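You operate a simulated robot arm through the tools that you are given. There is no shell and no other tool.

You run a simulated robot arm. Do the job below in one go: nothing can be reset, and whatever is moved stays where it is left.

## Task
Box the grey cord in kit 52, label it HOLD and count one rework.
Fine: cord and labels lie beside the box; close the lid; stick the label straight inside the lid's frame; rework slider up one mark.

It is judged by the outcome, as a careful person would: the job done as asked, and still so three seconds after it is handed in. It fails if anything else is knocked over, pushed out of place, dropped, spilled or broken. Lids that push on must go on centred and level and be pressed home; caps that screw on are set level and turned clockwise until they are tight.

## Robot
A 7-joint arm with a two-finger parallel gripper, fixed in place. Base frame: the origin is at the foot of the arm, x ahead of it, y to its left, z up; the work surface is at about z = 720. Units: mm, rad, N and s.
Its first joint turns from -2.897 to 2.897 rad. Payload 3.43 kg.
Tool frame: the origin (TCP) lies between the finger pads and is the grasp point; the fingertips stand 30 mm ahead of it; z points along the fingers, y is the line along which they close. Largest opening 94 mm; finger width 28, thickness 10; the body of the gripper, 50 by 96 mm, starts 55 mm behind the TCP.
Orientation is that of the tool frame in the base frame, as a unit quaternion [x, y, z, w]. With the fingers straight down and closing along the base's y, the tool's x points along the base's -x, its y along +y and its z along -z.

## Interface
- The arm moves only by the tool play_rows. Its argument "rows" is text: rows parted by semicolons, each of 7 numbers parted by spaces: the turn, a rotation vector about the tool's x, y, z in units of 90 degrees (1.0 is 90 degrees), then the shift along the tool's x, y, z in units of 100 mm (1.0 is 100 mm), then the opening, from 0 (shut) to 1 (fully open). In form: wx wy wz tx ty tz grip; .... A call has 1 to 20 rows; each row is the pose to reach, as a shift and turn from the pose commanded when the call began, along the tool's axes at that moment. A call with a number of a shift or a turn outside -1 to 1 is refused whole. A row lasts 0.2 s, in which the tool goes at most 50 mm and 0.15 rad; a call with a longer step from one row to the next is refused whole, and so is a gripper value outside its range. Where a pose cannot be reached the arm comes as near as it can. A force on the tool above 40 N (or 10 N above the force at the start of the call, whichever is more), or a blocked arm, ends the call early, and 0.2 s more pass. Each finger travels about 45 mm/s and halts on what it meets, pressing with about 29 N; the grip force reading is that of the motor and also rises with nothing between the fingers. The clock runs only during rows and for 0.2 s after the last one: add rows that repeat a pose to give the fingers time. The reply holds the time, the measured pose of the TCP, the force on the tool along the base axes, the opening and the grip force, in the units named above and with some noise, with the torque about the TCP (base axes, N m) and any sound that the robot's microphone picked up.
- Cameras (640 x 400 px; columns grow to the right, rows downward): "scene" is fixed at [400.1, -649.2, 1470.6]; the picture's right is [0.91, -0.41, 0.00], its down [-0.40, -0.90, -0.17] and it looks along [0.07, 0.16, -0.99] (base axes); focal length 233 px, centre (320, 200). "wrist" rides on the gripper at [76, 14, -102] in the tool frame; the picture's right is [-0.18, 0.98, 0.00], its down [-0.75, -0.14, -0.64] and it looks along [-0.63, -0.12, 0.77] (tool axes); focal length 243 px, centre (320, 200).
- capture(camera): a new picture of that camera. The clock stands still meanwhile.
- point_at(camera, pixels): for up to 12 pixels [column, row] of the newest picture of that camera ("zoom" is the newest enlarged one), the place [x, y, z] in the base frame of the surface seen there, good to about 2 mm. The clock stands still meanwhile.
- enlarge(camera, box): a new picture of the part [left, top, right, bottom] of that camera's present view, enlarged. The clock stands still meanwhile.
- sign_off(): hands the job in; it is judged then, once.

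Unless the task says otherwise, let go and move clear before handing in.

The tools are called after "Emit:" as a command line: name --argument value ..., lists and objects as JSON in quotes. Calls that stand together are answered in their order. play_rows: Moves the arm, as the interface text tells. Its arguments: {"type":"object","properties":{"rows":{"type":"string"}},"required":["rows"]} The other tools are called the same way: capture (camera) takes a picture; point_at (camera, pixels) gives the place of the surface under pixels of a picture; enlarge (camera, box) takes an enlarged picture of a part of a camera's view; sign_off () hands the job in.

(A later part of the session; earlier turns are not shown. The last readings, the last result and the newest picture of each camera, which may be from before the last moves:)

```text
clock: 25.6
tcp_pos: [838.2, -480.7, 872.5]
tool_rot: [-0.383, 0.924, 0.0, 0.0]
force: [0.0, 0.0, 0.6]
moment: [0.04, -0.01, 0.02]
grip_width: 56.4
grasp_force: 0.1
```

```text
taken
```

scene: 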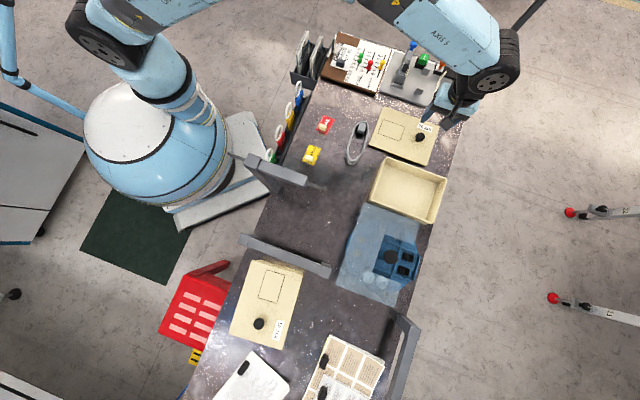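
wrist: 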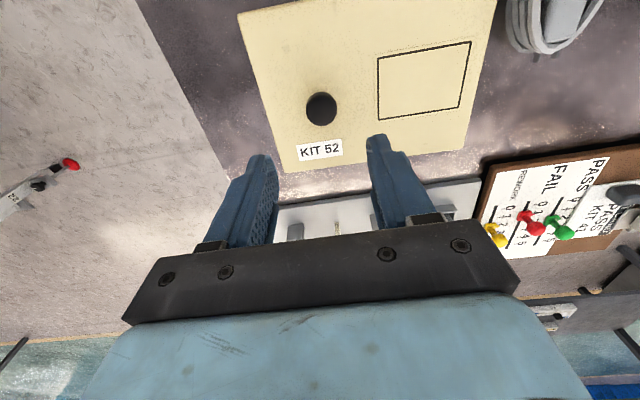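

The lid rests flat on the table, clear of everything. Now I'll move above the cord, keeping the same orientation.

Emit:
play_rows --rows "0 0 0 0.14 0.32 0 0.85;0 0 0 0.28 0.64 0 0.85;0 0 0 0.42 0.96 0 0.85"

Emit:
play_rows --rows "0 0 0 0.14 0.32 0 0.85;0 0 0 0.28 0.64 0 0.85;0 0 0 0.42 0.96 0 0.85;0 0 0 0.42 0.96 0 0.85"

Emit:
capture --camera "wrist"

Emit:
enlarge --camera "scene" --box '[320, 100, 440, 190]'

```text
clock: 26.4
tcp_pos: [738.8, -441.8, 871.3]
tool_rot: [-0.383, 0.924, 0.001, -0.001]
force: [0.6, -0.2, -1.4]
moment: [0.01, 0.0, 0.03]
grip_width: 80.0
grasp_force: 0.0
```

```text
clock: 27.4
tcp_pos: [639.3, -404.3, 871.9]
tool_rot: [-0.383, 0.924, 0.0, 0.0]
force: [0.3, 0.3, -0.4]
moment: [0.0, 0.02, 0.01]
grip_width: 79.7
grasp_force: 0.1
```

```text
taken
```

wrist: 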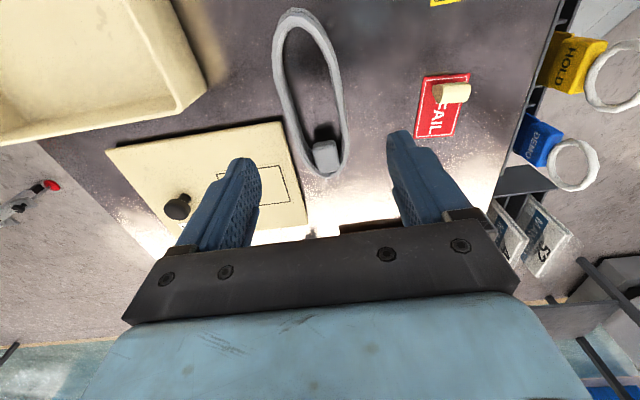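

```text
4.44 times, centred on (380, 145) of scene
```

zoom: 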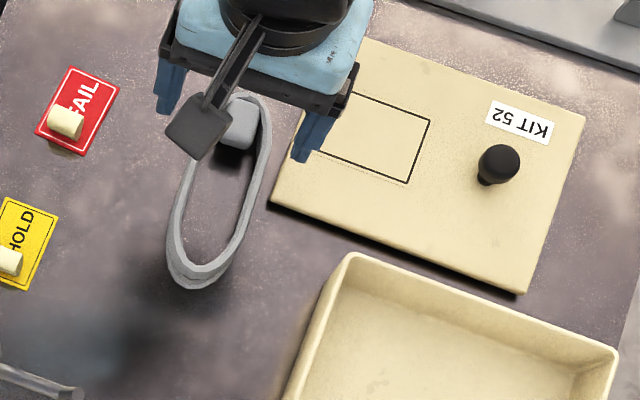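

The cord lies at (312,90), slightly slanted to the fingers. I'll measure both its sides for centring and angle.

Emit:
enlarge --camera "wrist" --box '[240, 0, 380, 190]'

Emit:
point_at --camera "wrist" --pixels '[[277, 55], [280, 75], [326, 50], [339, 90], [294, 120], [342, 130], [293, 13], [325, 158], [345, 155], [305, 155], [300, 90], [325, 100]]'

```text
2.11 times, centred on (310, 95) of wrist
```

zoom: 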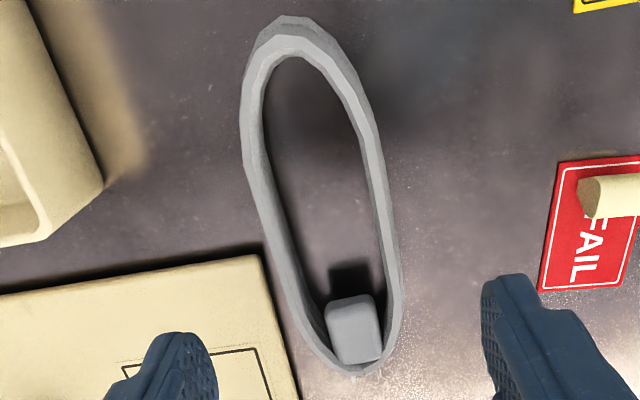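

```text
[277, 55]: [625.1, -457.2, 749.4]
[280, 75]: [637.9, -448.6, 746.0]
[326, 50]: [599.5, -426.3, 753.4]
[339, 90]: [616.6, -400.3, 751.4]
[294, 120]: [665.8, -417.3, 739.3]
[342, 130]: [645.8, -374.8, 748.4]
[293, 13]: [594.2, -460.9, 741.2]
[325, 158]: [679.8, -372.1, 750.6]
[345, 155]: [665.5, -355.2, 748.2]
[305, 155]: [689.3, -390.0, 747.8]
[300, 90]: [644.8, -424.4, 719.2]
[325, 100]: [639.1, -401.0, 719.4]
```

Cord: about 146×44 mm, axis at ≈46.7°, centre ≈(644,-408). The lid corner at about (282,119) is close to where a finger goes, so I'll measure it.

Emit:
point_at --camera "wrist" --pixels '[[281, 120], [279, 121], [276, 123], [290, 150], [301, 185], [240, 131]]'

```text
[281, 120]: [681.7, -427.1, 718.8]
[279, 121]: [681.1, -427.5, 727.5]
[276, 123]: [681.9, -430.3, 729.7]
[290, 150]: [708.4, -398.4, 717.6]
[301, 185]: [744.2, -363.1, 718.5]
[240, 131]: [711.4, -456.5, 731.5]
```

The lid corner is at (681.5,-427). I'll grip the cord slightly toward its free end with the fingers opened to only about 61 mm, which misses that corner, and descend partway to check.

Emit:
play_rows --rows "0 0 -0.019 0.05 -0.058 0.2 0.65;0 0 -0.019 0.05 -0.058 0.4 0.65;0 0 -0.019 0.05 -0.058 0.6 0.65;0 0 -0.019 0.05 -0.058 0.7 0.65;0 0 -0.019 0.05 -0.058 0.7 0.65"

Emit:
capture --camera "wrist"

Emit:
enlarge --camera "scene" --box '[320, 100, 440, 190]'

```text
clock: 28.6
tcp_pos: [640.6, -411.8, 802.2]
tool_rot: [-0.396, 0.918, -0.001, -0.001]
force: [0.5, -0.2, -0.9]
moment: [-0.04, 0.01, -0.01]
grip_width: 61.0
grasp_force: 0.1
```

```text
taken
```

wrist: 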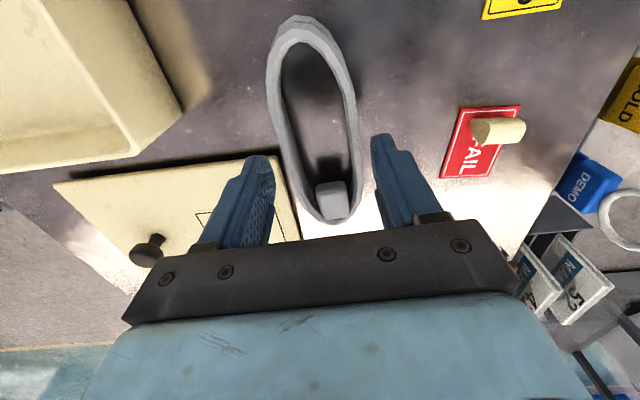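

```text
4.44 times, centred on (380, 145) of scene
```

zoom: 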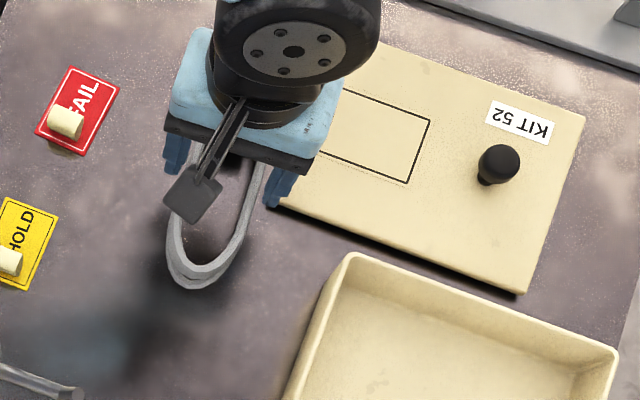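

The fingers straddle the cord, and the finger nearest the lid clears its corner by only a few mm. I'll shift 3 mm away from the lid, narrow to 56 mm, and descend.

Emit:
play_rows --rows "0 0 0 0.03 0 0 0.6;0 0 0 0.03 0 0.1 0.6;0 0 0 0.03 0 0.2 0.6;0 0 0 0.03 0 0.3 0.6;0 0 0 0.03 0 0.4 0.6;0 0 0 0.03 0 0.475 0.6;0 0 0 0.03 0 0.475 0.6"

Emit:
capture --camera "wrist"

```text
clock: 29.6
tcp_pos: [639.7, -414.5, 781.7]
tool_rot: [-0.396, 0.918, -0.004, 0.001]
force: [-5.9, 2.2, 15.1]
moment: [0.43, 0.49, 0.07]
grip_width: 59.8
grasp_force: 2.6
stopped in row 4: the force on the tool passed its limit at 58 N (the readings are from after the stop); the commanded pose is now the measured one
```

```text
taken
```

wrist: 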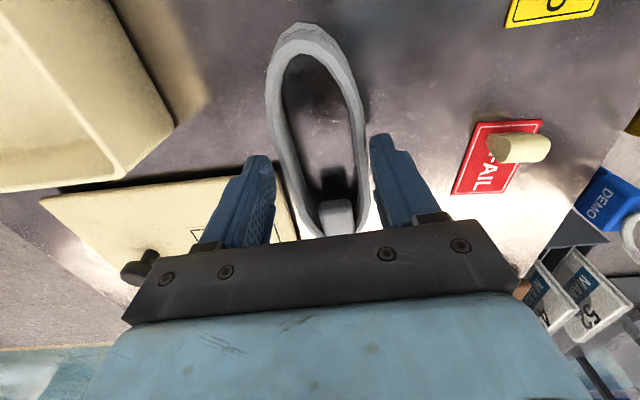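

The descent stopped at 58 N with the tips at cord-top height. The moment places the contact on the right finger, and the picture shows the cord about 5 mm off-centre toward it (cord centre near column 326 at row 158). I'll rise, shift 5 mm, open slightly wider and look again.

Emit:
play_rows --rows "0 0 0 0 0 -0.05 0.6;0 0 0 0 0 -0.1 0.6;0 0 0 0 0.05 -0.1 0.66;0 0 0 0 0.05 -0.1 0.66"

Emit:
capture --camera "wrist"

Emit:
point_at --camera "wrist" --pixels '[[268, 60], [274, 90], [283, 130], [296, 170], [345, 60], [352, 90], [360, 130], [364, 170]]'

Emit:
enlarge --camera "wrist" --box '[220, 10, 430, 240]'

```text
clock: 30.6
tcp_pos: [638.0, -410.7, 789.2]
tool_rot: [-0.396, 0.918, -0.002, 0.001]
force: [0.0, 0.2, 0.1]
moment: [0.03, 0.04, 0.0]
grip_width: 62.1
grasp_force: 0.2
```

```text
taken
```

wrist: 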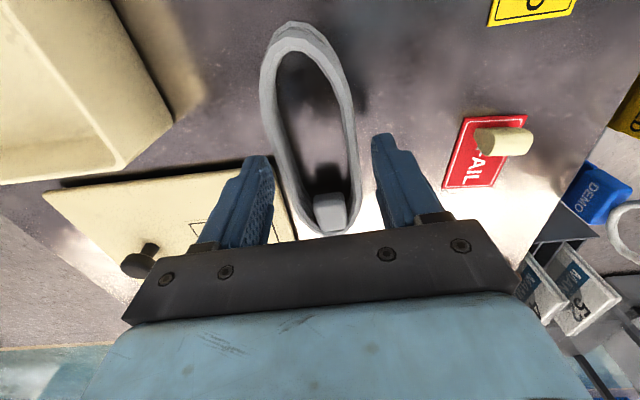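

```text
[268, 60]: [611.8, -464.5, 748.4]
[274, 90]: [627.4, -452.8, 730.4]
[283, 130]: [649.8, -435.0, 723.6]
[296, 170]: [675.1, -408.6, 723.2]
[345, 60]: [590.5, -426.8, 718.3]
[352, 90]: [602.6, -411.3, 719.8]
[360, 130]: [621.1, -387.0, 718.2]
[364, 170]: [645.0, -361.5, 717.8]
```

```text
1.74 times, centred on (325, 125) of wrist
```

zoom: 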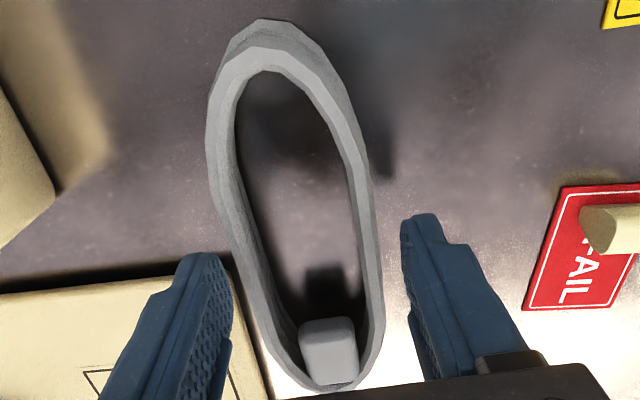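

I'll measure the cord's right edge more exactly in the enlarged picture.

Emit:
point_at --camera "zoom" --pixels '[[345, 150], [362, 200], [371, 250], [376, 290], [378, 320], [232, 250], [248, 290], [262, 320], [215, 200], [207, 150], [238, 240], [256, 290]]'

```text
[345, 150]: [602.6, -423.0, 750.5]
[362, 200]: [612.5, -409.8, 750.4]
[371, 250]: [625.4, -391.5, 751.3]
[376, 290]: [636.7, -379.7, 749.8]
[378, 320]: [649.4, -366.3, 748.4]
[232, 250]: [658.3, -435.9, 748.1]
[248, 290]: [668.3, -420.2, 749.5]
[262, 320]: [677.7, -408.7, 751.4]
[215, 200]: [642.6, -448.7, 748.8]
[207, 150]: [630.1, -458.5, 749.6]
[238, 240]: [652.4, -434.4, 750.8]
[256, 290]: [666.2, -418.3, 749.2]
```

The cord measures about 51 mm wide at the grip point, so I need about 66 mm of opening centred about 4 mm the other way, plus 3 mm more away from the lid. I'll apply that and descend in small steps.

Emit:
play_rows --rows "0 0 0 0.03 -0.035 0 0.72;0 0 0 0.03 -0.035 0 0.72;0 0 0 0.03 -0.035 0.05 0.72;0 0 0 0.03 -0.035 0.09 0.72;0 0 0 0.03 -0.035 0.13 0.72;0 0 0 0.03 -0.035 0.17 0.72;0 0 0 0.03 -0.035 0.17 0.72"

Emit:
capture --camera "wrist"

```text
clock: 32.2
tcp_pos: [639.3, -416.4, 773.0]
tool_rot: [-0.397, 0.918, -0.003, 0.0]
force: [0.9, 0.4, -0.8]
moment: [0.05, 0.03, 0.02]
grip_width: 67.9
grasp_force: 0.1
```

```text
taken
```

wrist: 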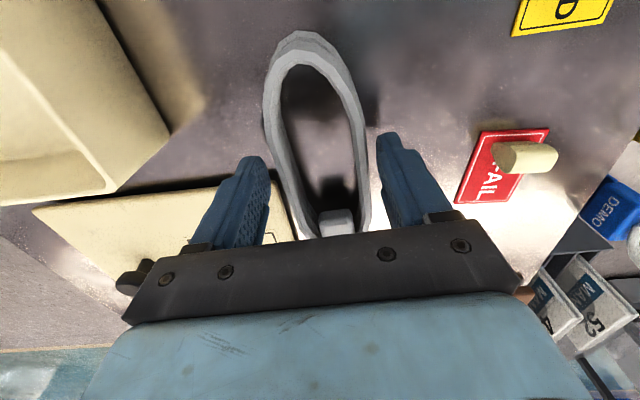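

The tips are now beside the cord (z≈743) with no contact, and the lid corner is about 7 mm beyond the finger's edge. I'll continue down in small steps.

Emit:
play_rows --rows "0 0 0 0 0 0.03 0.72;0 0 0 0 0 0.06 0.72;0 0 0 0 0 0.09 0.72;0 0 0 0 0 0.12 0.72;0 0 0 0 0 0.15 0.72;0 0 0 0 0 0.18 0.72;0 0 0 0 0 0.18 0.72"

Emit:
capture --camera "wrist"

```text
clock: 33.8
tcp_pos: [637.4, -416.0, 753.0]
tool_rot: [-0.396, 0.918, -0.003, 0.001]
force: [-0.2, -0.5, -0.1]
moment: [-0.04, -0.01, 0.01]
grip_width: 67.7
grasp_force: 0.1
```

```text
taken
```

wrist: 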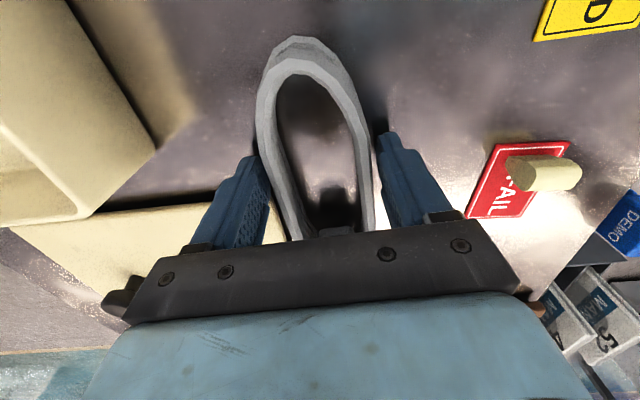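

No contact at z=753, with the tips just above the table. I'll close slowly on the cord.

Emit:
play_rows --rows "0 0 0 0 0 0 0.62;0 0 0 0 0 0 0.55;0 0 0 0 0 0 0.5;0 0 0 0 0 0 0.46;0 0 0 0 0 0 0.46"

Emit:
capture --camera "wrist"

```text
clock: 35.0
tcp_pos: [638.9, -416.3, 756.2]
tool_rot: [-0.396, 0.918, -0.002, 0.001]
force: [-2.4, 3.7, 9.0]
moment: [-0.11, -0.09, 0.19]
grip_width: 60.2
grasp_force: 14.9
```

```text
taken
```

wrist: 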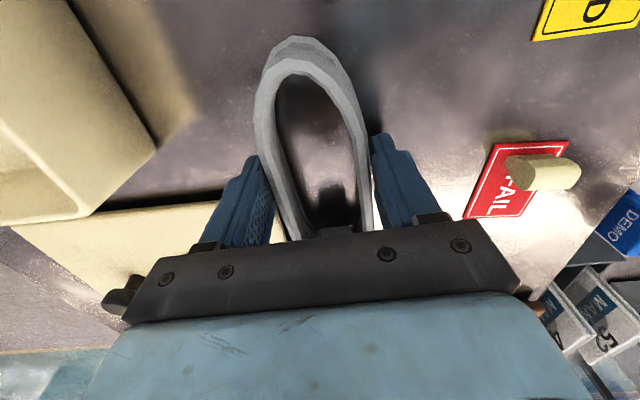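

The fingers met the cord at 60 mm. I'll apply the full grip and lift a little to see if it holds.

Emit:
play_rows --rows "0 0 0 0 0 0 0.4;0 0 0 0 0 0 0.2;0 0 0 0 0 0 0;0 0 0 0 0 0 0;0 0 0 0 0 0 0"

Emit:
enlarge --camera "wrist" --box '[200, 20, 440, 250]'

```text
clock: 36.2
tcp_pos: [638.1, -416.7, 755.6]
tool_rot: [-0.396, 0.918, -0.004, 0.002]
force: [-2.1, 5.3, 15.5]
moment: [-0.35, -0.2, 0.33]
grip_width: 59.3
grasp_force: 29.1
```

```text
1.74 times, centred on (320, 135) of wrist
```

zoom: 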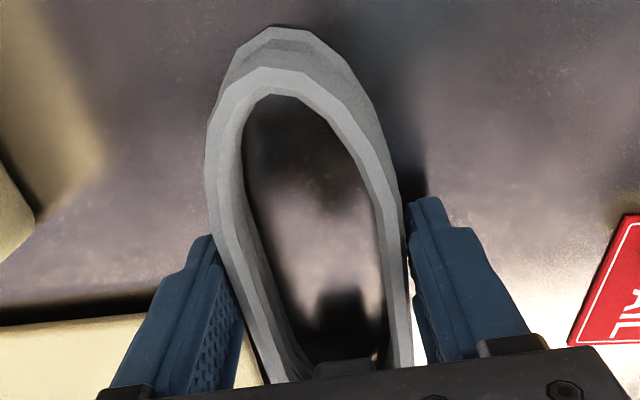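

Grip 29 N at 59 mm; the cord holds its shape. I'll lift 10 mm slowly and check.

Emit:
play_rows --rows "0 0 0 0 0 -0.03 0;0 0 0 0 0 -0.06 0;0 0 0 0 0 -0.09 0;0 0 0 0 0 -0.12 0;0 0 0 0 0 -0.12 0"

Emit:
enlarge --camera "wrist" --box '[200, 20, 440, 250]'

Emit:
enlarge --camera "scene" --box '[320, 100, 440, 190]'

```text
clock: 37.4
tcp_pos: [639.2, -415.1, 766.7]
tool_rot: [-0.396, 0.918, -0.003, 0.0]
force: [-0.1, 0.8, -1.2]
moment: [-0.06, 0.01, 0.01]
grip_width: 57.5
grasp_force: 29.2
```

```text
1.74 times, centred on (320, 135) of wrist
```

zoom: 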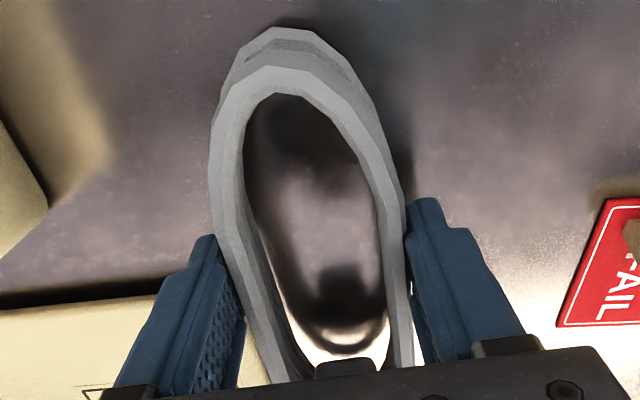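

```text
4.44 times, centred on (380, 145) of scene
```

zoom: 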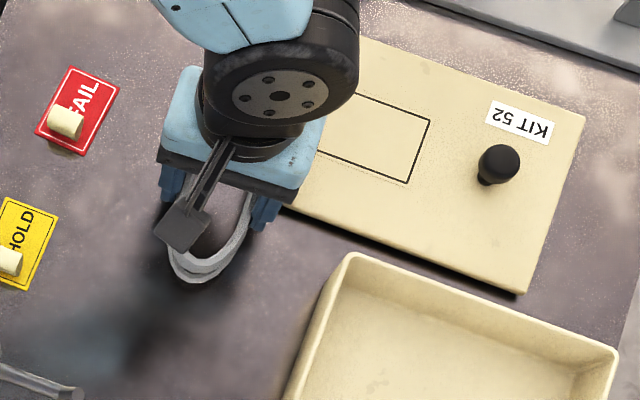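

The cord is off the table (shadow beneath it, about 1.2 N weight) and held level. I'll raise it to clear the box rim.

Emit:
play_rows --rows "0 0 0 0 0 -0.08 0;0 0 0 0 0 -0.2 0;0 0 0 0 0 -0.35 0;0 0 0 0 0 -0.5 0;0 0 0 0 0 -0.65 0;0 0 0 0 0 -0.8 0;0 0 0 0 0 -0.92 0;0 0 0 0 0 -1.0 0;0 0 0 0 0 -1.0 0"

Emit:
capture --camera "wrist"

Emit:
capture --camera "scene"

```text
clock: 39.4
tcp_pos: [637.7, -414.3, 866.5]
tool_rot: [-0.395, 0.918, -0.002, 0.001]
force: [-0.4, 0.5, -1.9]
moment: [-0.04, 0.01, -0.01]
grip_width: 57.6
grasp_force: 29.1
```

```text
taken
```

wrist: 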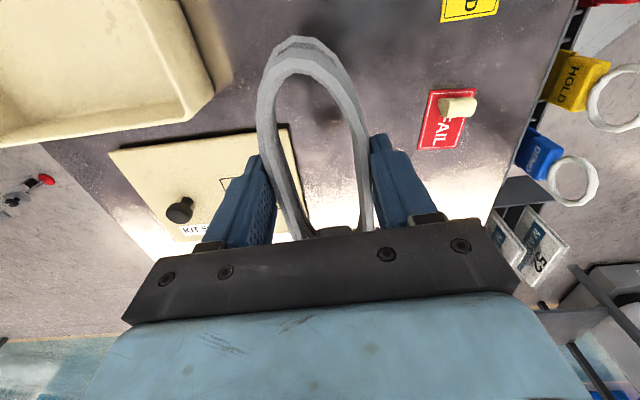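

```text
taken
```

scene: 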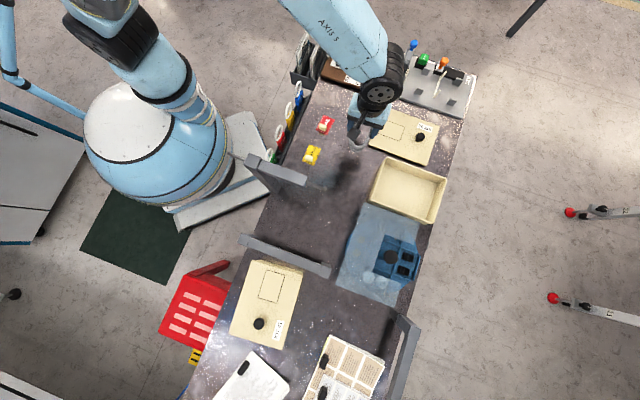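

The cord is held firmly at z≈866. I'll turn it 90° so its length lies along the box, while moving toward the box.

Emit:
play_rows --rows "0 0 0.083 0.042 -0.078 0 0;0 0 0.167 0.083 -0.155 0 0;0 0 0.25 0.125 -0.233 0 0;0 0 0.333 0.167 -0.31 0 0;0 0 0.417 0.208 -0.388 0 0;0 0 0.5 0.25 -0.465 0 0;0 0 0.583 0.292 -0.543 0 0;0 0 0.667 0.333 -0.62 0 0;0 0 0.75 0.375 -0.698 0 0;0 0 0.833 0.417 -0.775 0 0;0 0 0.917 0.458 -0.853 0 0;0 0 1.0 0.5 -0.93 0 0;0 0 1.0 0.5 -0.93 0 0"

Emit:
capture --camera "wrist"

Emit:
capture --camera "scene"

```text
clock: 42.2
tcp_pos: [672.4, -516.1, 867.1]
tool_rot: [0.37, 0.929, -0.001, 0.002]
force: [-0.7, 0.3, -1.9]
moment: [0.01, 0.03, -0.01]
grip_width: 57.3
grasp_force: 29.2
```

```text
taken
```

wrist: 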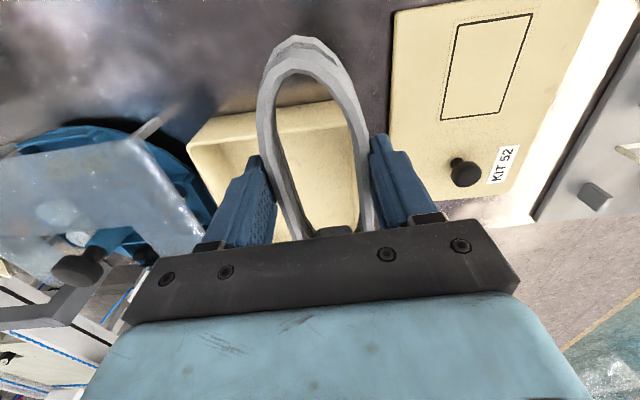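

```text
taken
```

scene: 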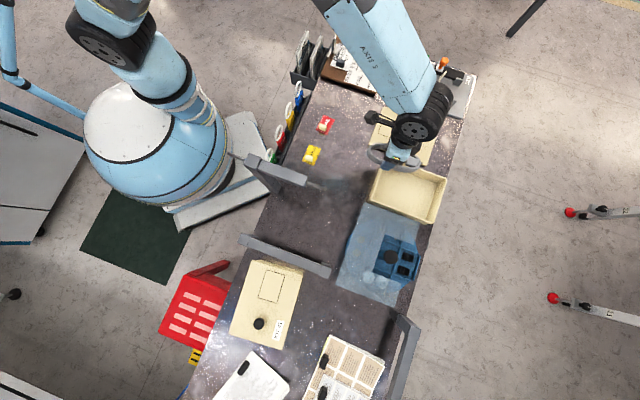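

The cord is lined up with the box. I'll move it over the box centre at the same height.

Emit:
play_rows --rows "0 0 0.006 -0.22 -0.12 0 0;0 0 0.012 -0.45 -0.25 0 0;0 0 0.018 -0.7 -0.38 0 0;0 0 0.024 -0.915 -0.495 0 0;0 0 0.024 -0.915 -0.495 0 0"

Emit:
capture --camera "wrist"

Emit:
enlarge --camera "scene" --box '[350, 120, 470, 230]'

```text
clock: 43.4
tcp_pos: [702.7, -613.6, 868.5]
tool_rot: [0.386, 0.922, -0.001, 0.003]
force: [-0.6, 0.1, -1.0]
moment: [0.03, 0.01, -0.01]
grip_width: 57.6
grasp_force: 29.3
```

```text
taken
```

wrist: 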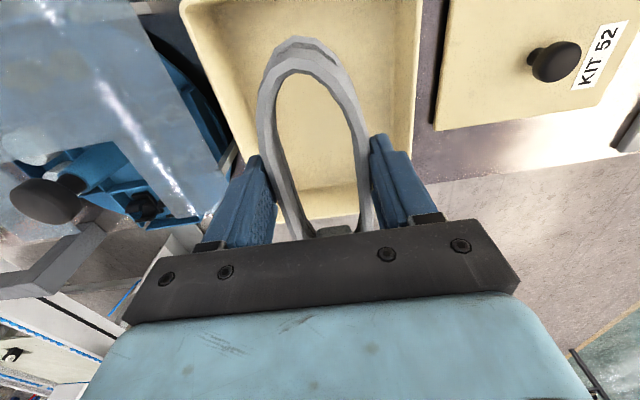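

```text
3.64 times, centred on (410, 175) of scene
```

zoom: 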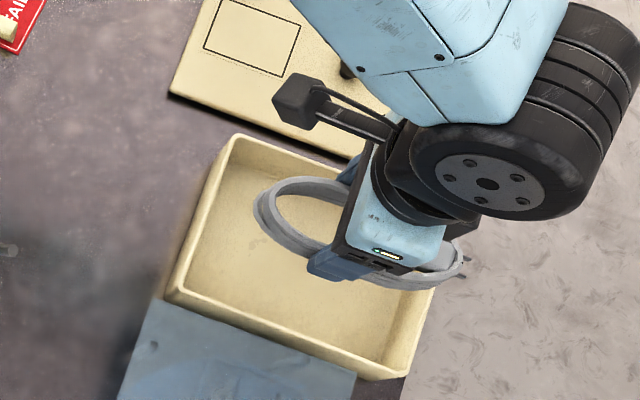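

The cord is centred over the open box. I'll lower it into the box.

Emit:
play_rows --rows "0 0 0 0 0 0.2 0;0 0 0 0 0 0.4 0;0 0 0 0 0 0.55 0;0 0 0 0 0 0.7 0;0 0 0 0 0 0.8 0;0 0 0 0 0 0.8 0"

Emit:
capture --camera "wrist"

Emit:
enlarge --camera "scene" --box '[350, 120, 470, 230]'

```text
clock: 44.8
tcp_pos: [703.8, -614.4, 788.4]
tool_rot: [0.388, 0.922, -0.002, 0.002]
force: [0.0, 0.2, -1.9]
moment: [0.0, 0.01, -0.02]
grip_width: 57.8
grasp_force: 29.2
```

```text
taken
```

wrist: 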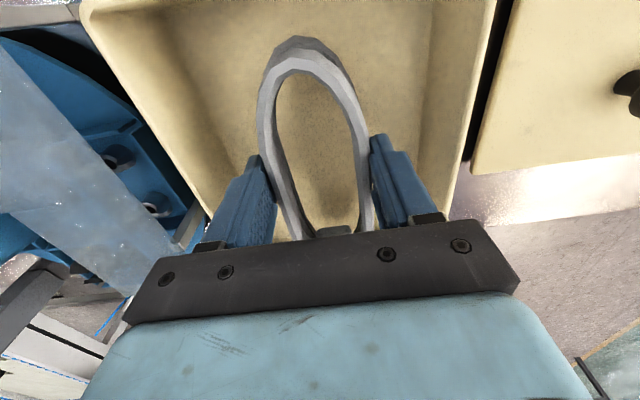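

```text
3.64 times, centred on (410, 175) of scene
```

zoom: 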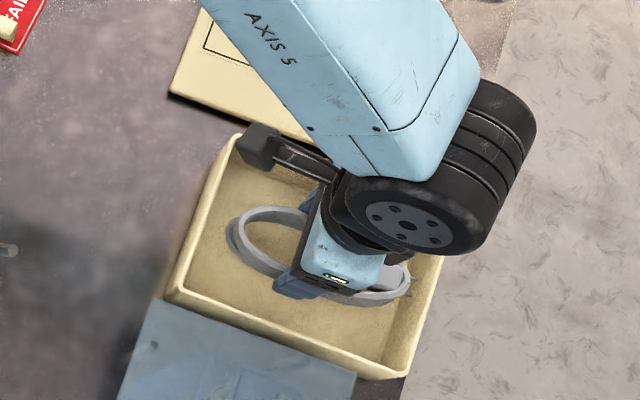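

The cord is inside the walls with room all round. I'll continue slowly to the floor.

Emit:
play_rows --rows "0 0 0 0 0 0.08 0;0 0 0 0 0 0.15 0;0 0 0 0 0 0.2 0;0 0 0 0 0 0.23 0;0 0 0 0 0 0.25 0;0 0 0 0 0 0.25 0"

```text
clock: 46.2
tcp_pos: [704.5, -615.0, 762.6]
tool_rot: [0.387, 0.922, -0.001, 0.002]
force: [-0.5, 0.1, -2.0]
moment: [0.0, 0.04, 0.0]
grip_width: 57.4
grasp_force: 29.2
```

Emit:
play_rows --rows "0 0 0 0 0 0.01 0;0 0 0 0 0 0.02 0;0 0 0 0 0 0.03 0;0 0 0 0 0 0.03 0"

```text
clock: 47.2
tcp_pos: [705.4, -615.1, 761.5]
tool_rot: [0.386, 0.923, -0.002, 0.003]
force: [-2.3, 5.5, 24.7]
moment: [1.22, 0.11, 0.12]
grip_width: 57.7
grasp_force: 28.7
```

The cord has touched the floor (25 N). I'll ease up 2 mm, open moderately, and rise straight out.

Emit:
play_rows --rows "0 0 0 0 0 -0.02 0;0 0 0 0 0 -0.02 0;0 0 0 0 0 -0.02 0.64;0 0 0 0 0 -0.02 0.7;0 0 0 0 0 -0.02 0.78;0 0 0 0 0 -0.02 0.78;0 0 0 0 0 -0.02 0.78"

Emit:
capture --camera "wrist"

```text
clock: 48.8
tcp_pos: [704.5, -614.9, 759.7]
tool_rot: [0.387, 0.922, -0.001, 0.002]
force: [-0.9, -1.2, 0.5]
moment: [0.0, -0.02, 0.0]
grip_width: 73.3
grasp_force: 0.0
```

```text
taken
```

wrist: 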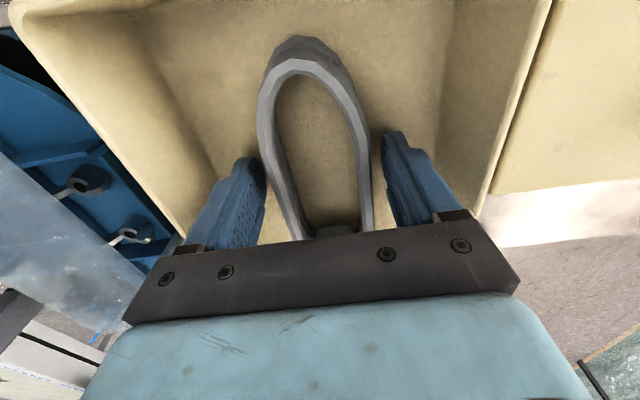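

The fingers are free of the cord (73 mm, no force). I'll rise straight up.

Emit:
play_rows --rows "0 0 0 0 0 -0.1 0.78;0 0 0 0 0 -0.25 0.78;0 0 0 0 0 -0.5 0.78;0 0 0 0 0 -0.75 0.78;0 0 0 0 0 -1.0 0.78;0 0 0 0 0 -1.0 0.78"

Emit:
capture --camera "wrist"

Emit:
enlarge --camera "scene" --box '[350, 120, 470, 230]'

```text
clock: 50.2
tcp_pos: [704.7, -615.5, 861.4]
tool_rot: [0.387, 0.922, -0.001, 0.003]
force: [0.2, 0.4, 0.0]
moment: [0.03, -0.05, 0.01]
grip_width: 73.4
grasp_force: 0.1
```

```text
taken
```

wrist: 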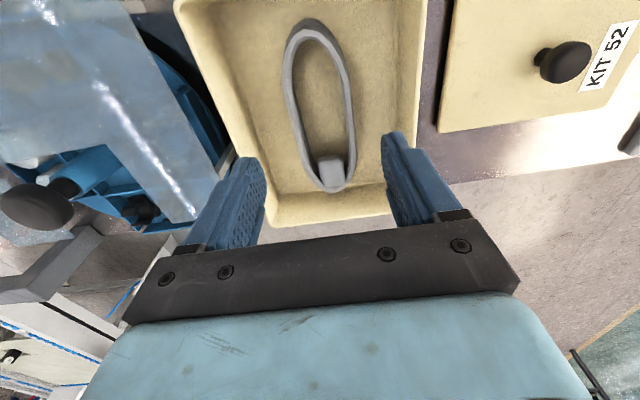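

```text
3.64 times, centred on (410, 175) of scene
```

zoom: 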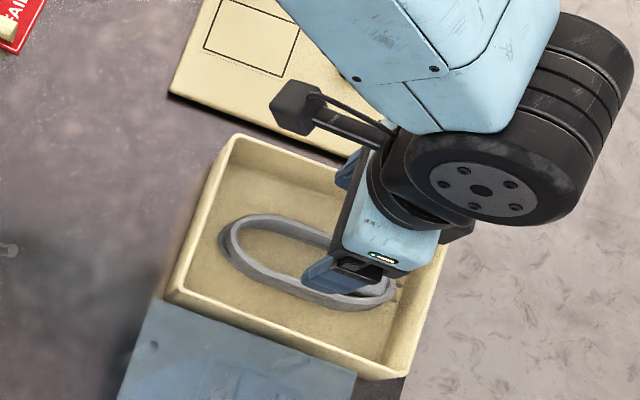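

The cord lies flat inside the box. Now I'll turn back 90° and move over the lid's knob.

Emit:
play_rows --rows "0 0 -0.083 0 0.078 -0.02 0.78;0 0 -0.167 0 0.157 -0.04 0.78;0 0 -0.25 0 0.235 -0.06 0.78;0 0 -0.333 0 0.313 -0.08 0.78;0 0 -0.417 0 0.392 -0.1 0.78;0 0 -0.5 0 0.47 -0.12 0.78;0 0 -0.583 0 0.548 -0.12 0.78;0 0 -0.667 0 0.627 -0.12 0.78;0 0 -0.75 0 0.705 -0.12 0.78;0 0 -0.833 0 0.783 -0.12 0.78;0 0 -0.917 0 0.862 -0.12 0.78;0 0 -1.0 0 0.94 -0.12 0.78;0 0 -1.0 0 0.94 -0.12 0.78"

Emit:
capture --camera "scene"

```text
clock: 53.0
tcp_pos: [771.1, -549.4, 874.2]
tool_rot: [-0.379, 0.925, -0.002, 0.001]
force: [-0.2, -0.1, 0.2]
moment: [0.02, -0.02, -0.02]
grip_width: 73.6
grasp_force: 0.0
```

```text
taken
```

scene: 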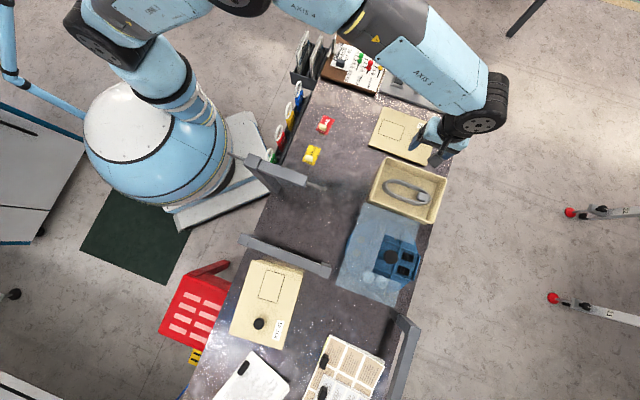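

Emit:
play_rows --rows "0 0 -0.005 -0.3 0.01 0 0.78;0 0 -0.005 -0.6 0.02 0 0.78;0 0 -0.005 -0.85 0.03 0 0.78;0 0 -0.005 -0.955 0.03 0 0.78;0 0 -0.005 -0.955 0.03 0 0.78"

Emit:
capture --camera "wrist"

Emit:
enlarge --camera "scene" --box '[360, 140, 460, 230]'

```text
clock: 54.2
tcp_pos: [840.2, -478.2, 872.3]
tool_rot: [-0.383, 0.924, -0.002, 0.0]
force: [-0.4, -1.4, -0.4]
moment: [0.0, 0.0, 0.0]
grip_width: 73.3
grasp_force: 0.0
```

```text
taken
```

wrist: 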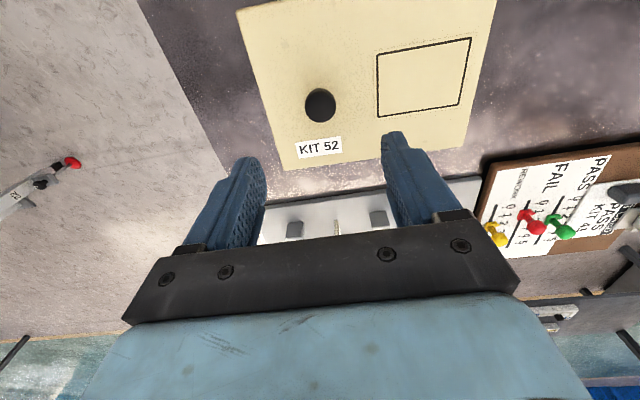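

```text
4.44 times, centred on (410, 185) of scene
```

zoom: 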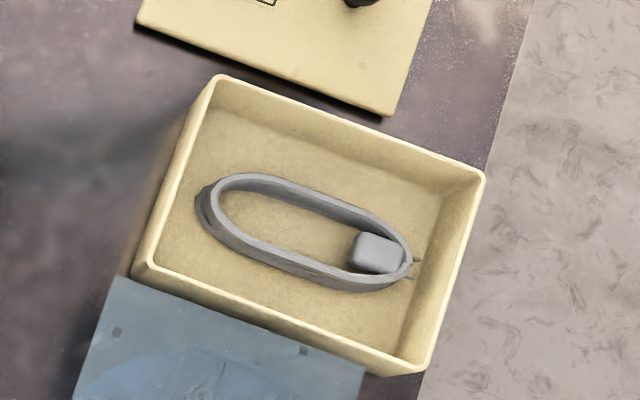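

The box hasn't moved and the cord lies wholly inside it. I'll centre over the knob (shift 3 mm) and descend around it.

Emit:
play_rows --rows "0 0 0 0.03 0 0.2 0.78;0 0 0 0.03 0 0.45 0.78;0 0 0 0.03 0 0.7 0.78;0 0 0 0.03 0 0.85 0.78;0 0 0 0.03 0 0.95 0.78;0 0 0 0.03 0 1.0 0.78;0 0 0 0.03 0 1.0 0.78"

Emit:
capture --camera "wrist"

```text
clock: 55.8
tcp_pos: [835.6, -481.4, 776.1]
tool_rot: [-0.383, 0.924, -0.003, 0.001]
force: [0.7, 0.3, 0.5]
moment: [-0.02, 0.01, -0.02]
grip_width: 73.0
grasp_force: 0.0
```

```text
taken
```

wrist: 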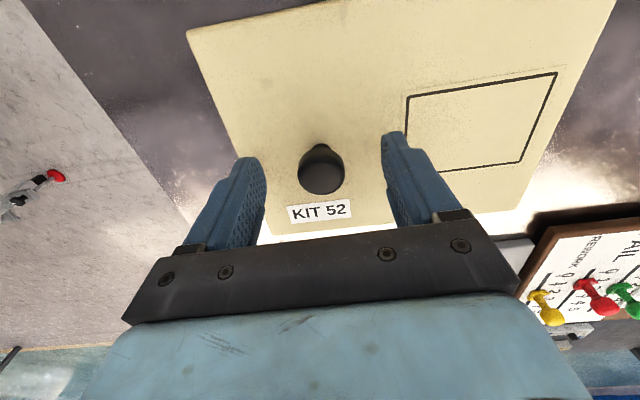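

The knob at (321,170) is centred between the fingers. I'll go 4 mm lower and close on it.

Emit:
play_rows --rows "0 0 0 0 0 0.04 0.78;0 0 0 0 0 0.04 0.6;0 0 0 0 0 0.04 0.4;0 0 0 0 0 0.04 0.2;0 0 0 0 0 0.04 0;0 0 0 0 0 0.04 0;0 0 0 0 0 0.04 0"

Emit:
capture --camera "wrist"

```text
clock: 57.4
tcp_pos: [835.5, -481.3, 769.6]
tool_rot: [-0.383, 0.924, -0.003, 0.0]
force: [0.7, -1.1, 0.3]
moment: [0.01, -0.06, 0.03]
grip_width: 26.8
grasp_force: 28.3
```

```text
taken
```

wrist: 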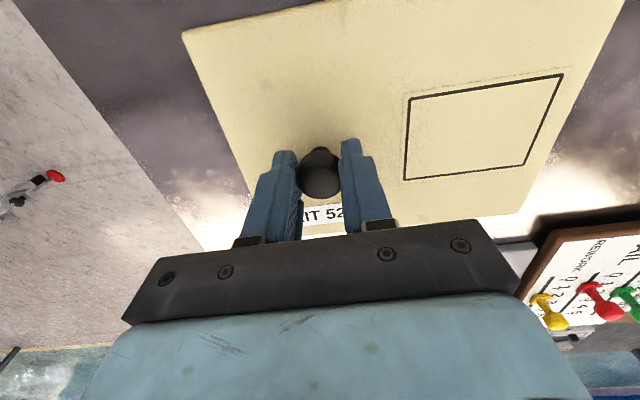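

The knob is gripped again. Compared with the first grip, the lid sits about 5 px lower in view, i.e. about 3 mm offset, which I'll allow for when placing. Lifting now.

Emit:
play_rows --rows "0 0 0 0 0 -0.04 0;0 0 0 0 0 -0.12 0;0 0 0 0 0 -0.25 0;0 0 0 0 0 -0.4 0;0 0 0 0 0 -0.55 0;0 0 0 0 0 -0.7 0;0 0 0 0 0 -0.85 0;0 0 0 0 0 -1.0 0;0 0 0 0 0 -1.0 0"

Emit:
capture --camera "wrist"

```text
clock: 59.4
tcp_pos: [835.3, -482.2, 868.5]
tool_rot: [-0.383, 0.924, -0.003, -0.001]
force: [-0.1, 0.0, -2.1]
moment: [-0.04, -0.08, 0.01]
grip_width: 26.9
grasp_force: 28.9
```

```text
taken
```

wrist: 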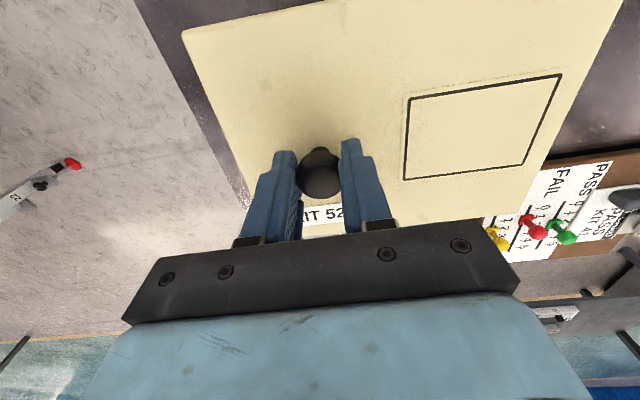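

The lid is up and level. I'll carry it back over the box.

Emit:
play_rows --rows "0 0 0 0.1 -0.03 -0.1 0;0 0 0 0.3 -0.09 -0.2 0;0 0 0 0.5 -0.15 -0.25 0;0 0 0 0.7 -0.21 -0.25 0;0 0 0 0.88 -0.264 -0.25 0;0 0 0 0.95 -0.285 -0.25 0"

Emit:
play_rows --rows "0 0 0 0.1 -0.03 0 0;0 0 0 0.3 -0.09 0 0;0 0 0 0.5 -0.15 0 0;0 0 0 0.7 -0.21 0 0;0 0 0 0.88 -0.264 0 0;0 0 0 0.943 -0.284 0 0;0 0 0 0.943 -0.284 0 0"

Emit:
capture --camera "wrist"

Emit:
enlarge --camera "scene" --box '[360, 120, 480, 230]'

```text
clock: 60.8
tcp_pos: [788.6, -569.1, 893.9]
tool_rot: [-0.381, 0.924, -0.004, 0.001]
force: [0.3, 1.2, -1.3]
moment: [-0.08, -0.03, -0.03]
grip_width: 26.8
grasp_force: 28.7
```

```text
clock: 62.4
tcp_pos: [741.1, -656.4, 895.1]
tool_rot: [-0.383, 0.924, -0.003, 0.002]
force: [0.2, 0.0, -2.5]
moment: [-0.06, -0.06, 0.0]
grip_width: 27.1
grasp_force: 29.3
```

```text
taken
```

wrist: 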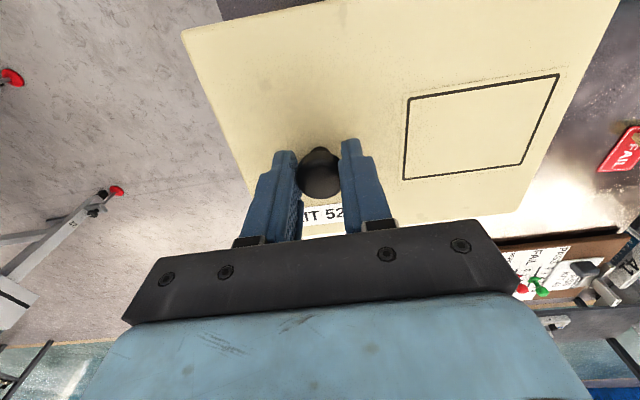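

```text
3.64 times, centred on (420, 175) of scene
```

zoom: 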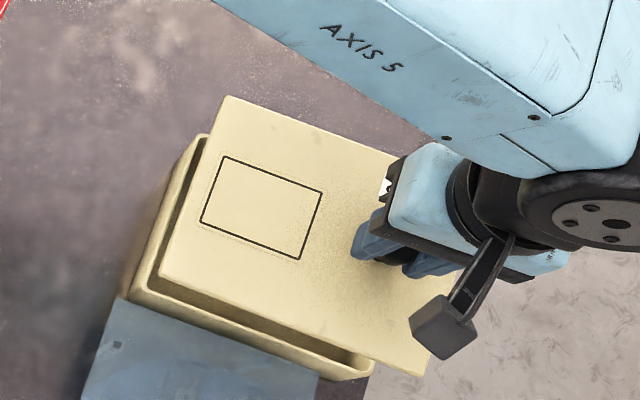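

The lid is over the box. I'll lower it to just above the rim and then measure its corners against their original positions.

Emit:
play_rows --rows "0 0 0 0 0 0.15 0;0 0 0 0 0 0.3 0;0 0 0 0 0 0.4 0;0 0 0 0 0 0.45 0;0 0 0 0 0 0.45 0"

Emit:
enlarge --camera "scene" --box '[360, 140, 460, 230]'

```text
clock: 63.6
tcp_pos: [741.2, -655.2, 848.1]
tool_rot: [-0.383, 0.924, -0.002, 0.001]
force: [0.3, 0.3, -2.2]
moment: [-0.07, -0.06, 0.0]
grip_width: 26.9
grasp_force: 28.9
```

```text
4.44 times, centred on (410, 185) of scene
```

zoom: 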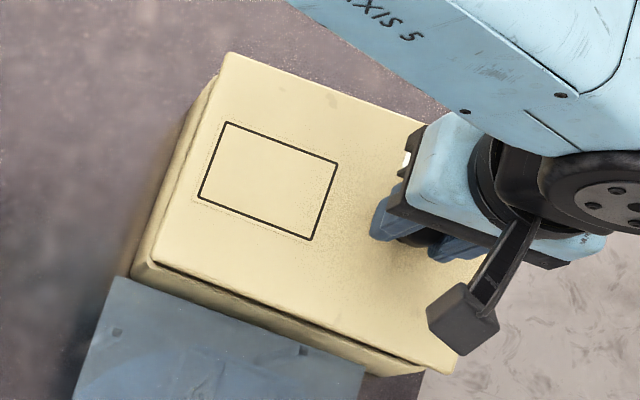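

Emit:
point_at --camera "zoom" --pixels '[[226, 123], [338, 161], [312, 240], [199, 196], [228, 55], [156, 262], [453, 369], [300, 300], [228, 57], [158, 258], [450, 366]]'

```text
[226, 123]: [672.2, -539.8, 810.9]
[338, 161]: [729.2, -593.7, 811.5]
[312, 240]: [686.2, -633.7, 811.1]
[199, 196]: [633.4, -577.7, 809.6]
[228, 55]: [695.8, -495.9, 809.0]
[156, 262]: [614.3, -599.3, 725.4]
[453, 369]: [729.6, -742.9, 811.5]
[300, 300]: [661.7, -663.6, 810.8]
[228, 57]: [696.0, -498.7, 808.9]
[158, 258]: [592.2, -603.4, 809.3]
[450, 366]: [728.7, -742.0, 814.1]
```

The lid's frame corners match their original x,y within about 1–2 mm (mean offset about +1.6,+0.5). I'll correct that small offset and lower to just above engagement.

Emit:
play_rows --rows "0 0 0 0.015 0.008 0 0;0 0 0 0.015 0.008 0.05 0;0 0 0 0.015 0.008 0.1 0;0 0 0 0.015 0.008 0.13 0;0 0 0 0.015 0.008 0.13 0"

Emit:
enlarge --camera "scene" --box '[360, 140, 460, 230]'

```text
clock: 64.8
tcp_pos: [740.7, -655.6, 836.0]
tool_rot: [-0.383, 0.924, -0.002, -0.001]
force: [0.2, -0.4, -1.5]
moment: [-0.07, -0.07, -0.04]
grip_width: 27.0
grasp_force: 29.1
```

```text
4.44 times, centred on (410, 185) of scene
```

zoom: 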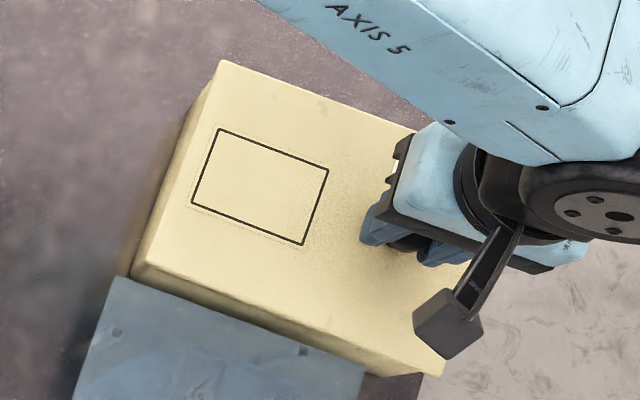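

By my projection the lid is now aligned to within 0.5 mm of its closed position. I'll lower in small steps onto the rim.

Emit:
play_rows --rows "0 0 0 0 0 0.02 0;0 0 0 0 0 0.04 0;0 0 0 0 0 0.06 0;0 0 0 0 0 0.06 0"

Emit:
play_rows --rows "0 0 0 0 0 0.01 0;0 0 0 0 0 0.02 0;0 0 0 0 0 0.02 0"

```text
clock: 65.8
tcp_pos: [741.0, -657.3, 831.0]
tool_rot: [-0.383, 0.924, -0.003, 0.0]
force: [-0.8, -0.1, -2.0]
moment: [-0.07, -0.04, -0.02]
grip_width: 27.0
grasp_force: 28.8
```

```text
clock: 66.6
tcp_pos: [740.2, -656.3, 828.8]
tool_rot: [-0.383, 0.924, -0.003, 0.0]
force: [0.4, 0.2, -1.0]
moment: [-0.04, 0.0, 0.01]
grip_width: 26.8
grasp_force: 29.2
```

Emit:
play_rows --rows "0 0 0 0 0 0.01 0;0 0 0 0 0 0.02 0;0 0 0 0 0 0.02 0"

Emit:
play_rows --rows "0 0 0 0 0 0.01 0;0 0 0 0 0 0.02 0;0 0 0 0 0 0.02 0"

Emit:
enlarge --camera "scene" --box '[360, 140, 460, 230]'

```text
clock: 67.4
tcp_pos: [739.0, -657.1, 827.6]
tool_rot: [-0.384, 0.923, -0.003, 0.001]
force: [-0.9, -0.1, -0.8]
moment: [0.06, 0.07, 0.03]
grip_width: 27.1
grasp_force: 29.6
```

```text
clock: 68.2
tcp_pos: [740.2, -655.7, 825.0]
tool_rot: [-0.383, 0.924, -0.002, 0.001]
force: [0.2, -0.8, 1.9]
moment: [-0.01, -0.01, 0.0]
grip_width: 26.9
grasp_force: 29.1
```

```text
4.44 times, centred on (410, 185) of scene
```

zoom: 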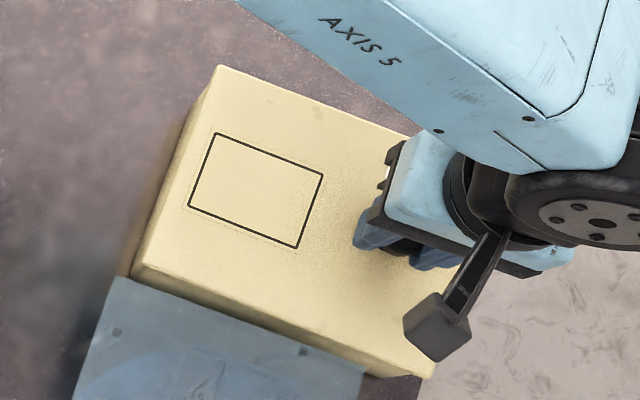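

The lid's frame now sits at its original pixels within 1 px, and I feel light contact. I'll press down gently to snap it home.

Emit:
play_rows --rows "0 0 0 0 0 0.01 0;0 0 0 0 0 0.02 0;0 0 0 0 0 0.03 0;0 0 0 0 0 0.03 0"

```text
clock: 69.2
tcp_pos: [741.0, -655.4, 825.3]
tool_rot: [-0.383, 0.924, -0.005, 0.002]
force: [6.8, -0.8, 26.4]
moment: [0.03, -0.18, 0.02]
grip_width: 27.0
grasp_force: 29.2
```

26 N without a snap. I'll measure the lid's height at several points to see if it is fully down.

Emit:
enlarge --camera "scene" --box '[360, 140, 460, 230]'

Emit:
point_at --camera "zoom" --pixels '[[218, 70], [215, 134], [322, 172], [298, 247], [188, 207], [145, 262], [300, 300], [400, 345], [250, 100], [340, 120], [425, 370], [170, 240]]'

```text
4.44 times, centred on (410, 185) of scene
```

zoom: 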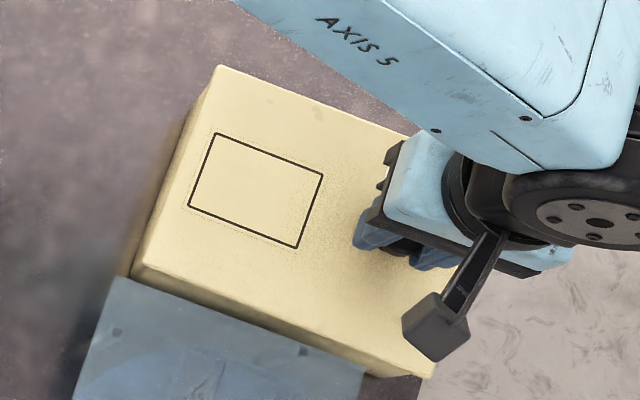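

```text
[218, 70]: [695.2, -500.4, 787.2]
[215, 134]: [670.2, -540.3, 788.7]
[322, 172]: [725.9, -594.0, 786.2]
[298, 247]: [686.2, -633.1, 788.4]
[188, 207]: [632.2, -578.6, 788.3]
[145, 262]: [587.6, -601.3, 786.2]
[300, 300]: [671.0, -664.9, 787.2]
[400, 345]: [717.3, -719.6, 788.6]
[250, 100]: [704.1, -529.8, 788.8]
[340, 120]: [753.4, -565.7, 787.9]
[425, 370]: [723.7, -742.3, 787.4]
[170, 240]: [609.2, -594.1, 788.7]
```

The lid top reads 786–789 everywhere, equal to its original closed height. I'll press a bit more toward the 40 N limit to make sure it snaps.

Emit:
play_rows --rows "0 0 0 0 0 0.005 0;0 0 0 0 0 0.01 0;0 0 0 0 0 0.01 0"

```text
clock: 69.9
tcp_pos: [740.5, -657.0, 822.6]
tool_rot: [-0.383, 0.924, -0.005, 0.002]
force: [0.8, -1.2, 2.3]
moment: [-0.06, -0.03, -0.02]
grip_width: 26.6
grasp_force: 28.7
stopped in row 3: the force on the tool passed its limit at 40 N (the readings are from after the stop); the commanded pose is now the measured one
```

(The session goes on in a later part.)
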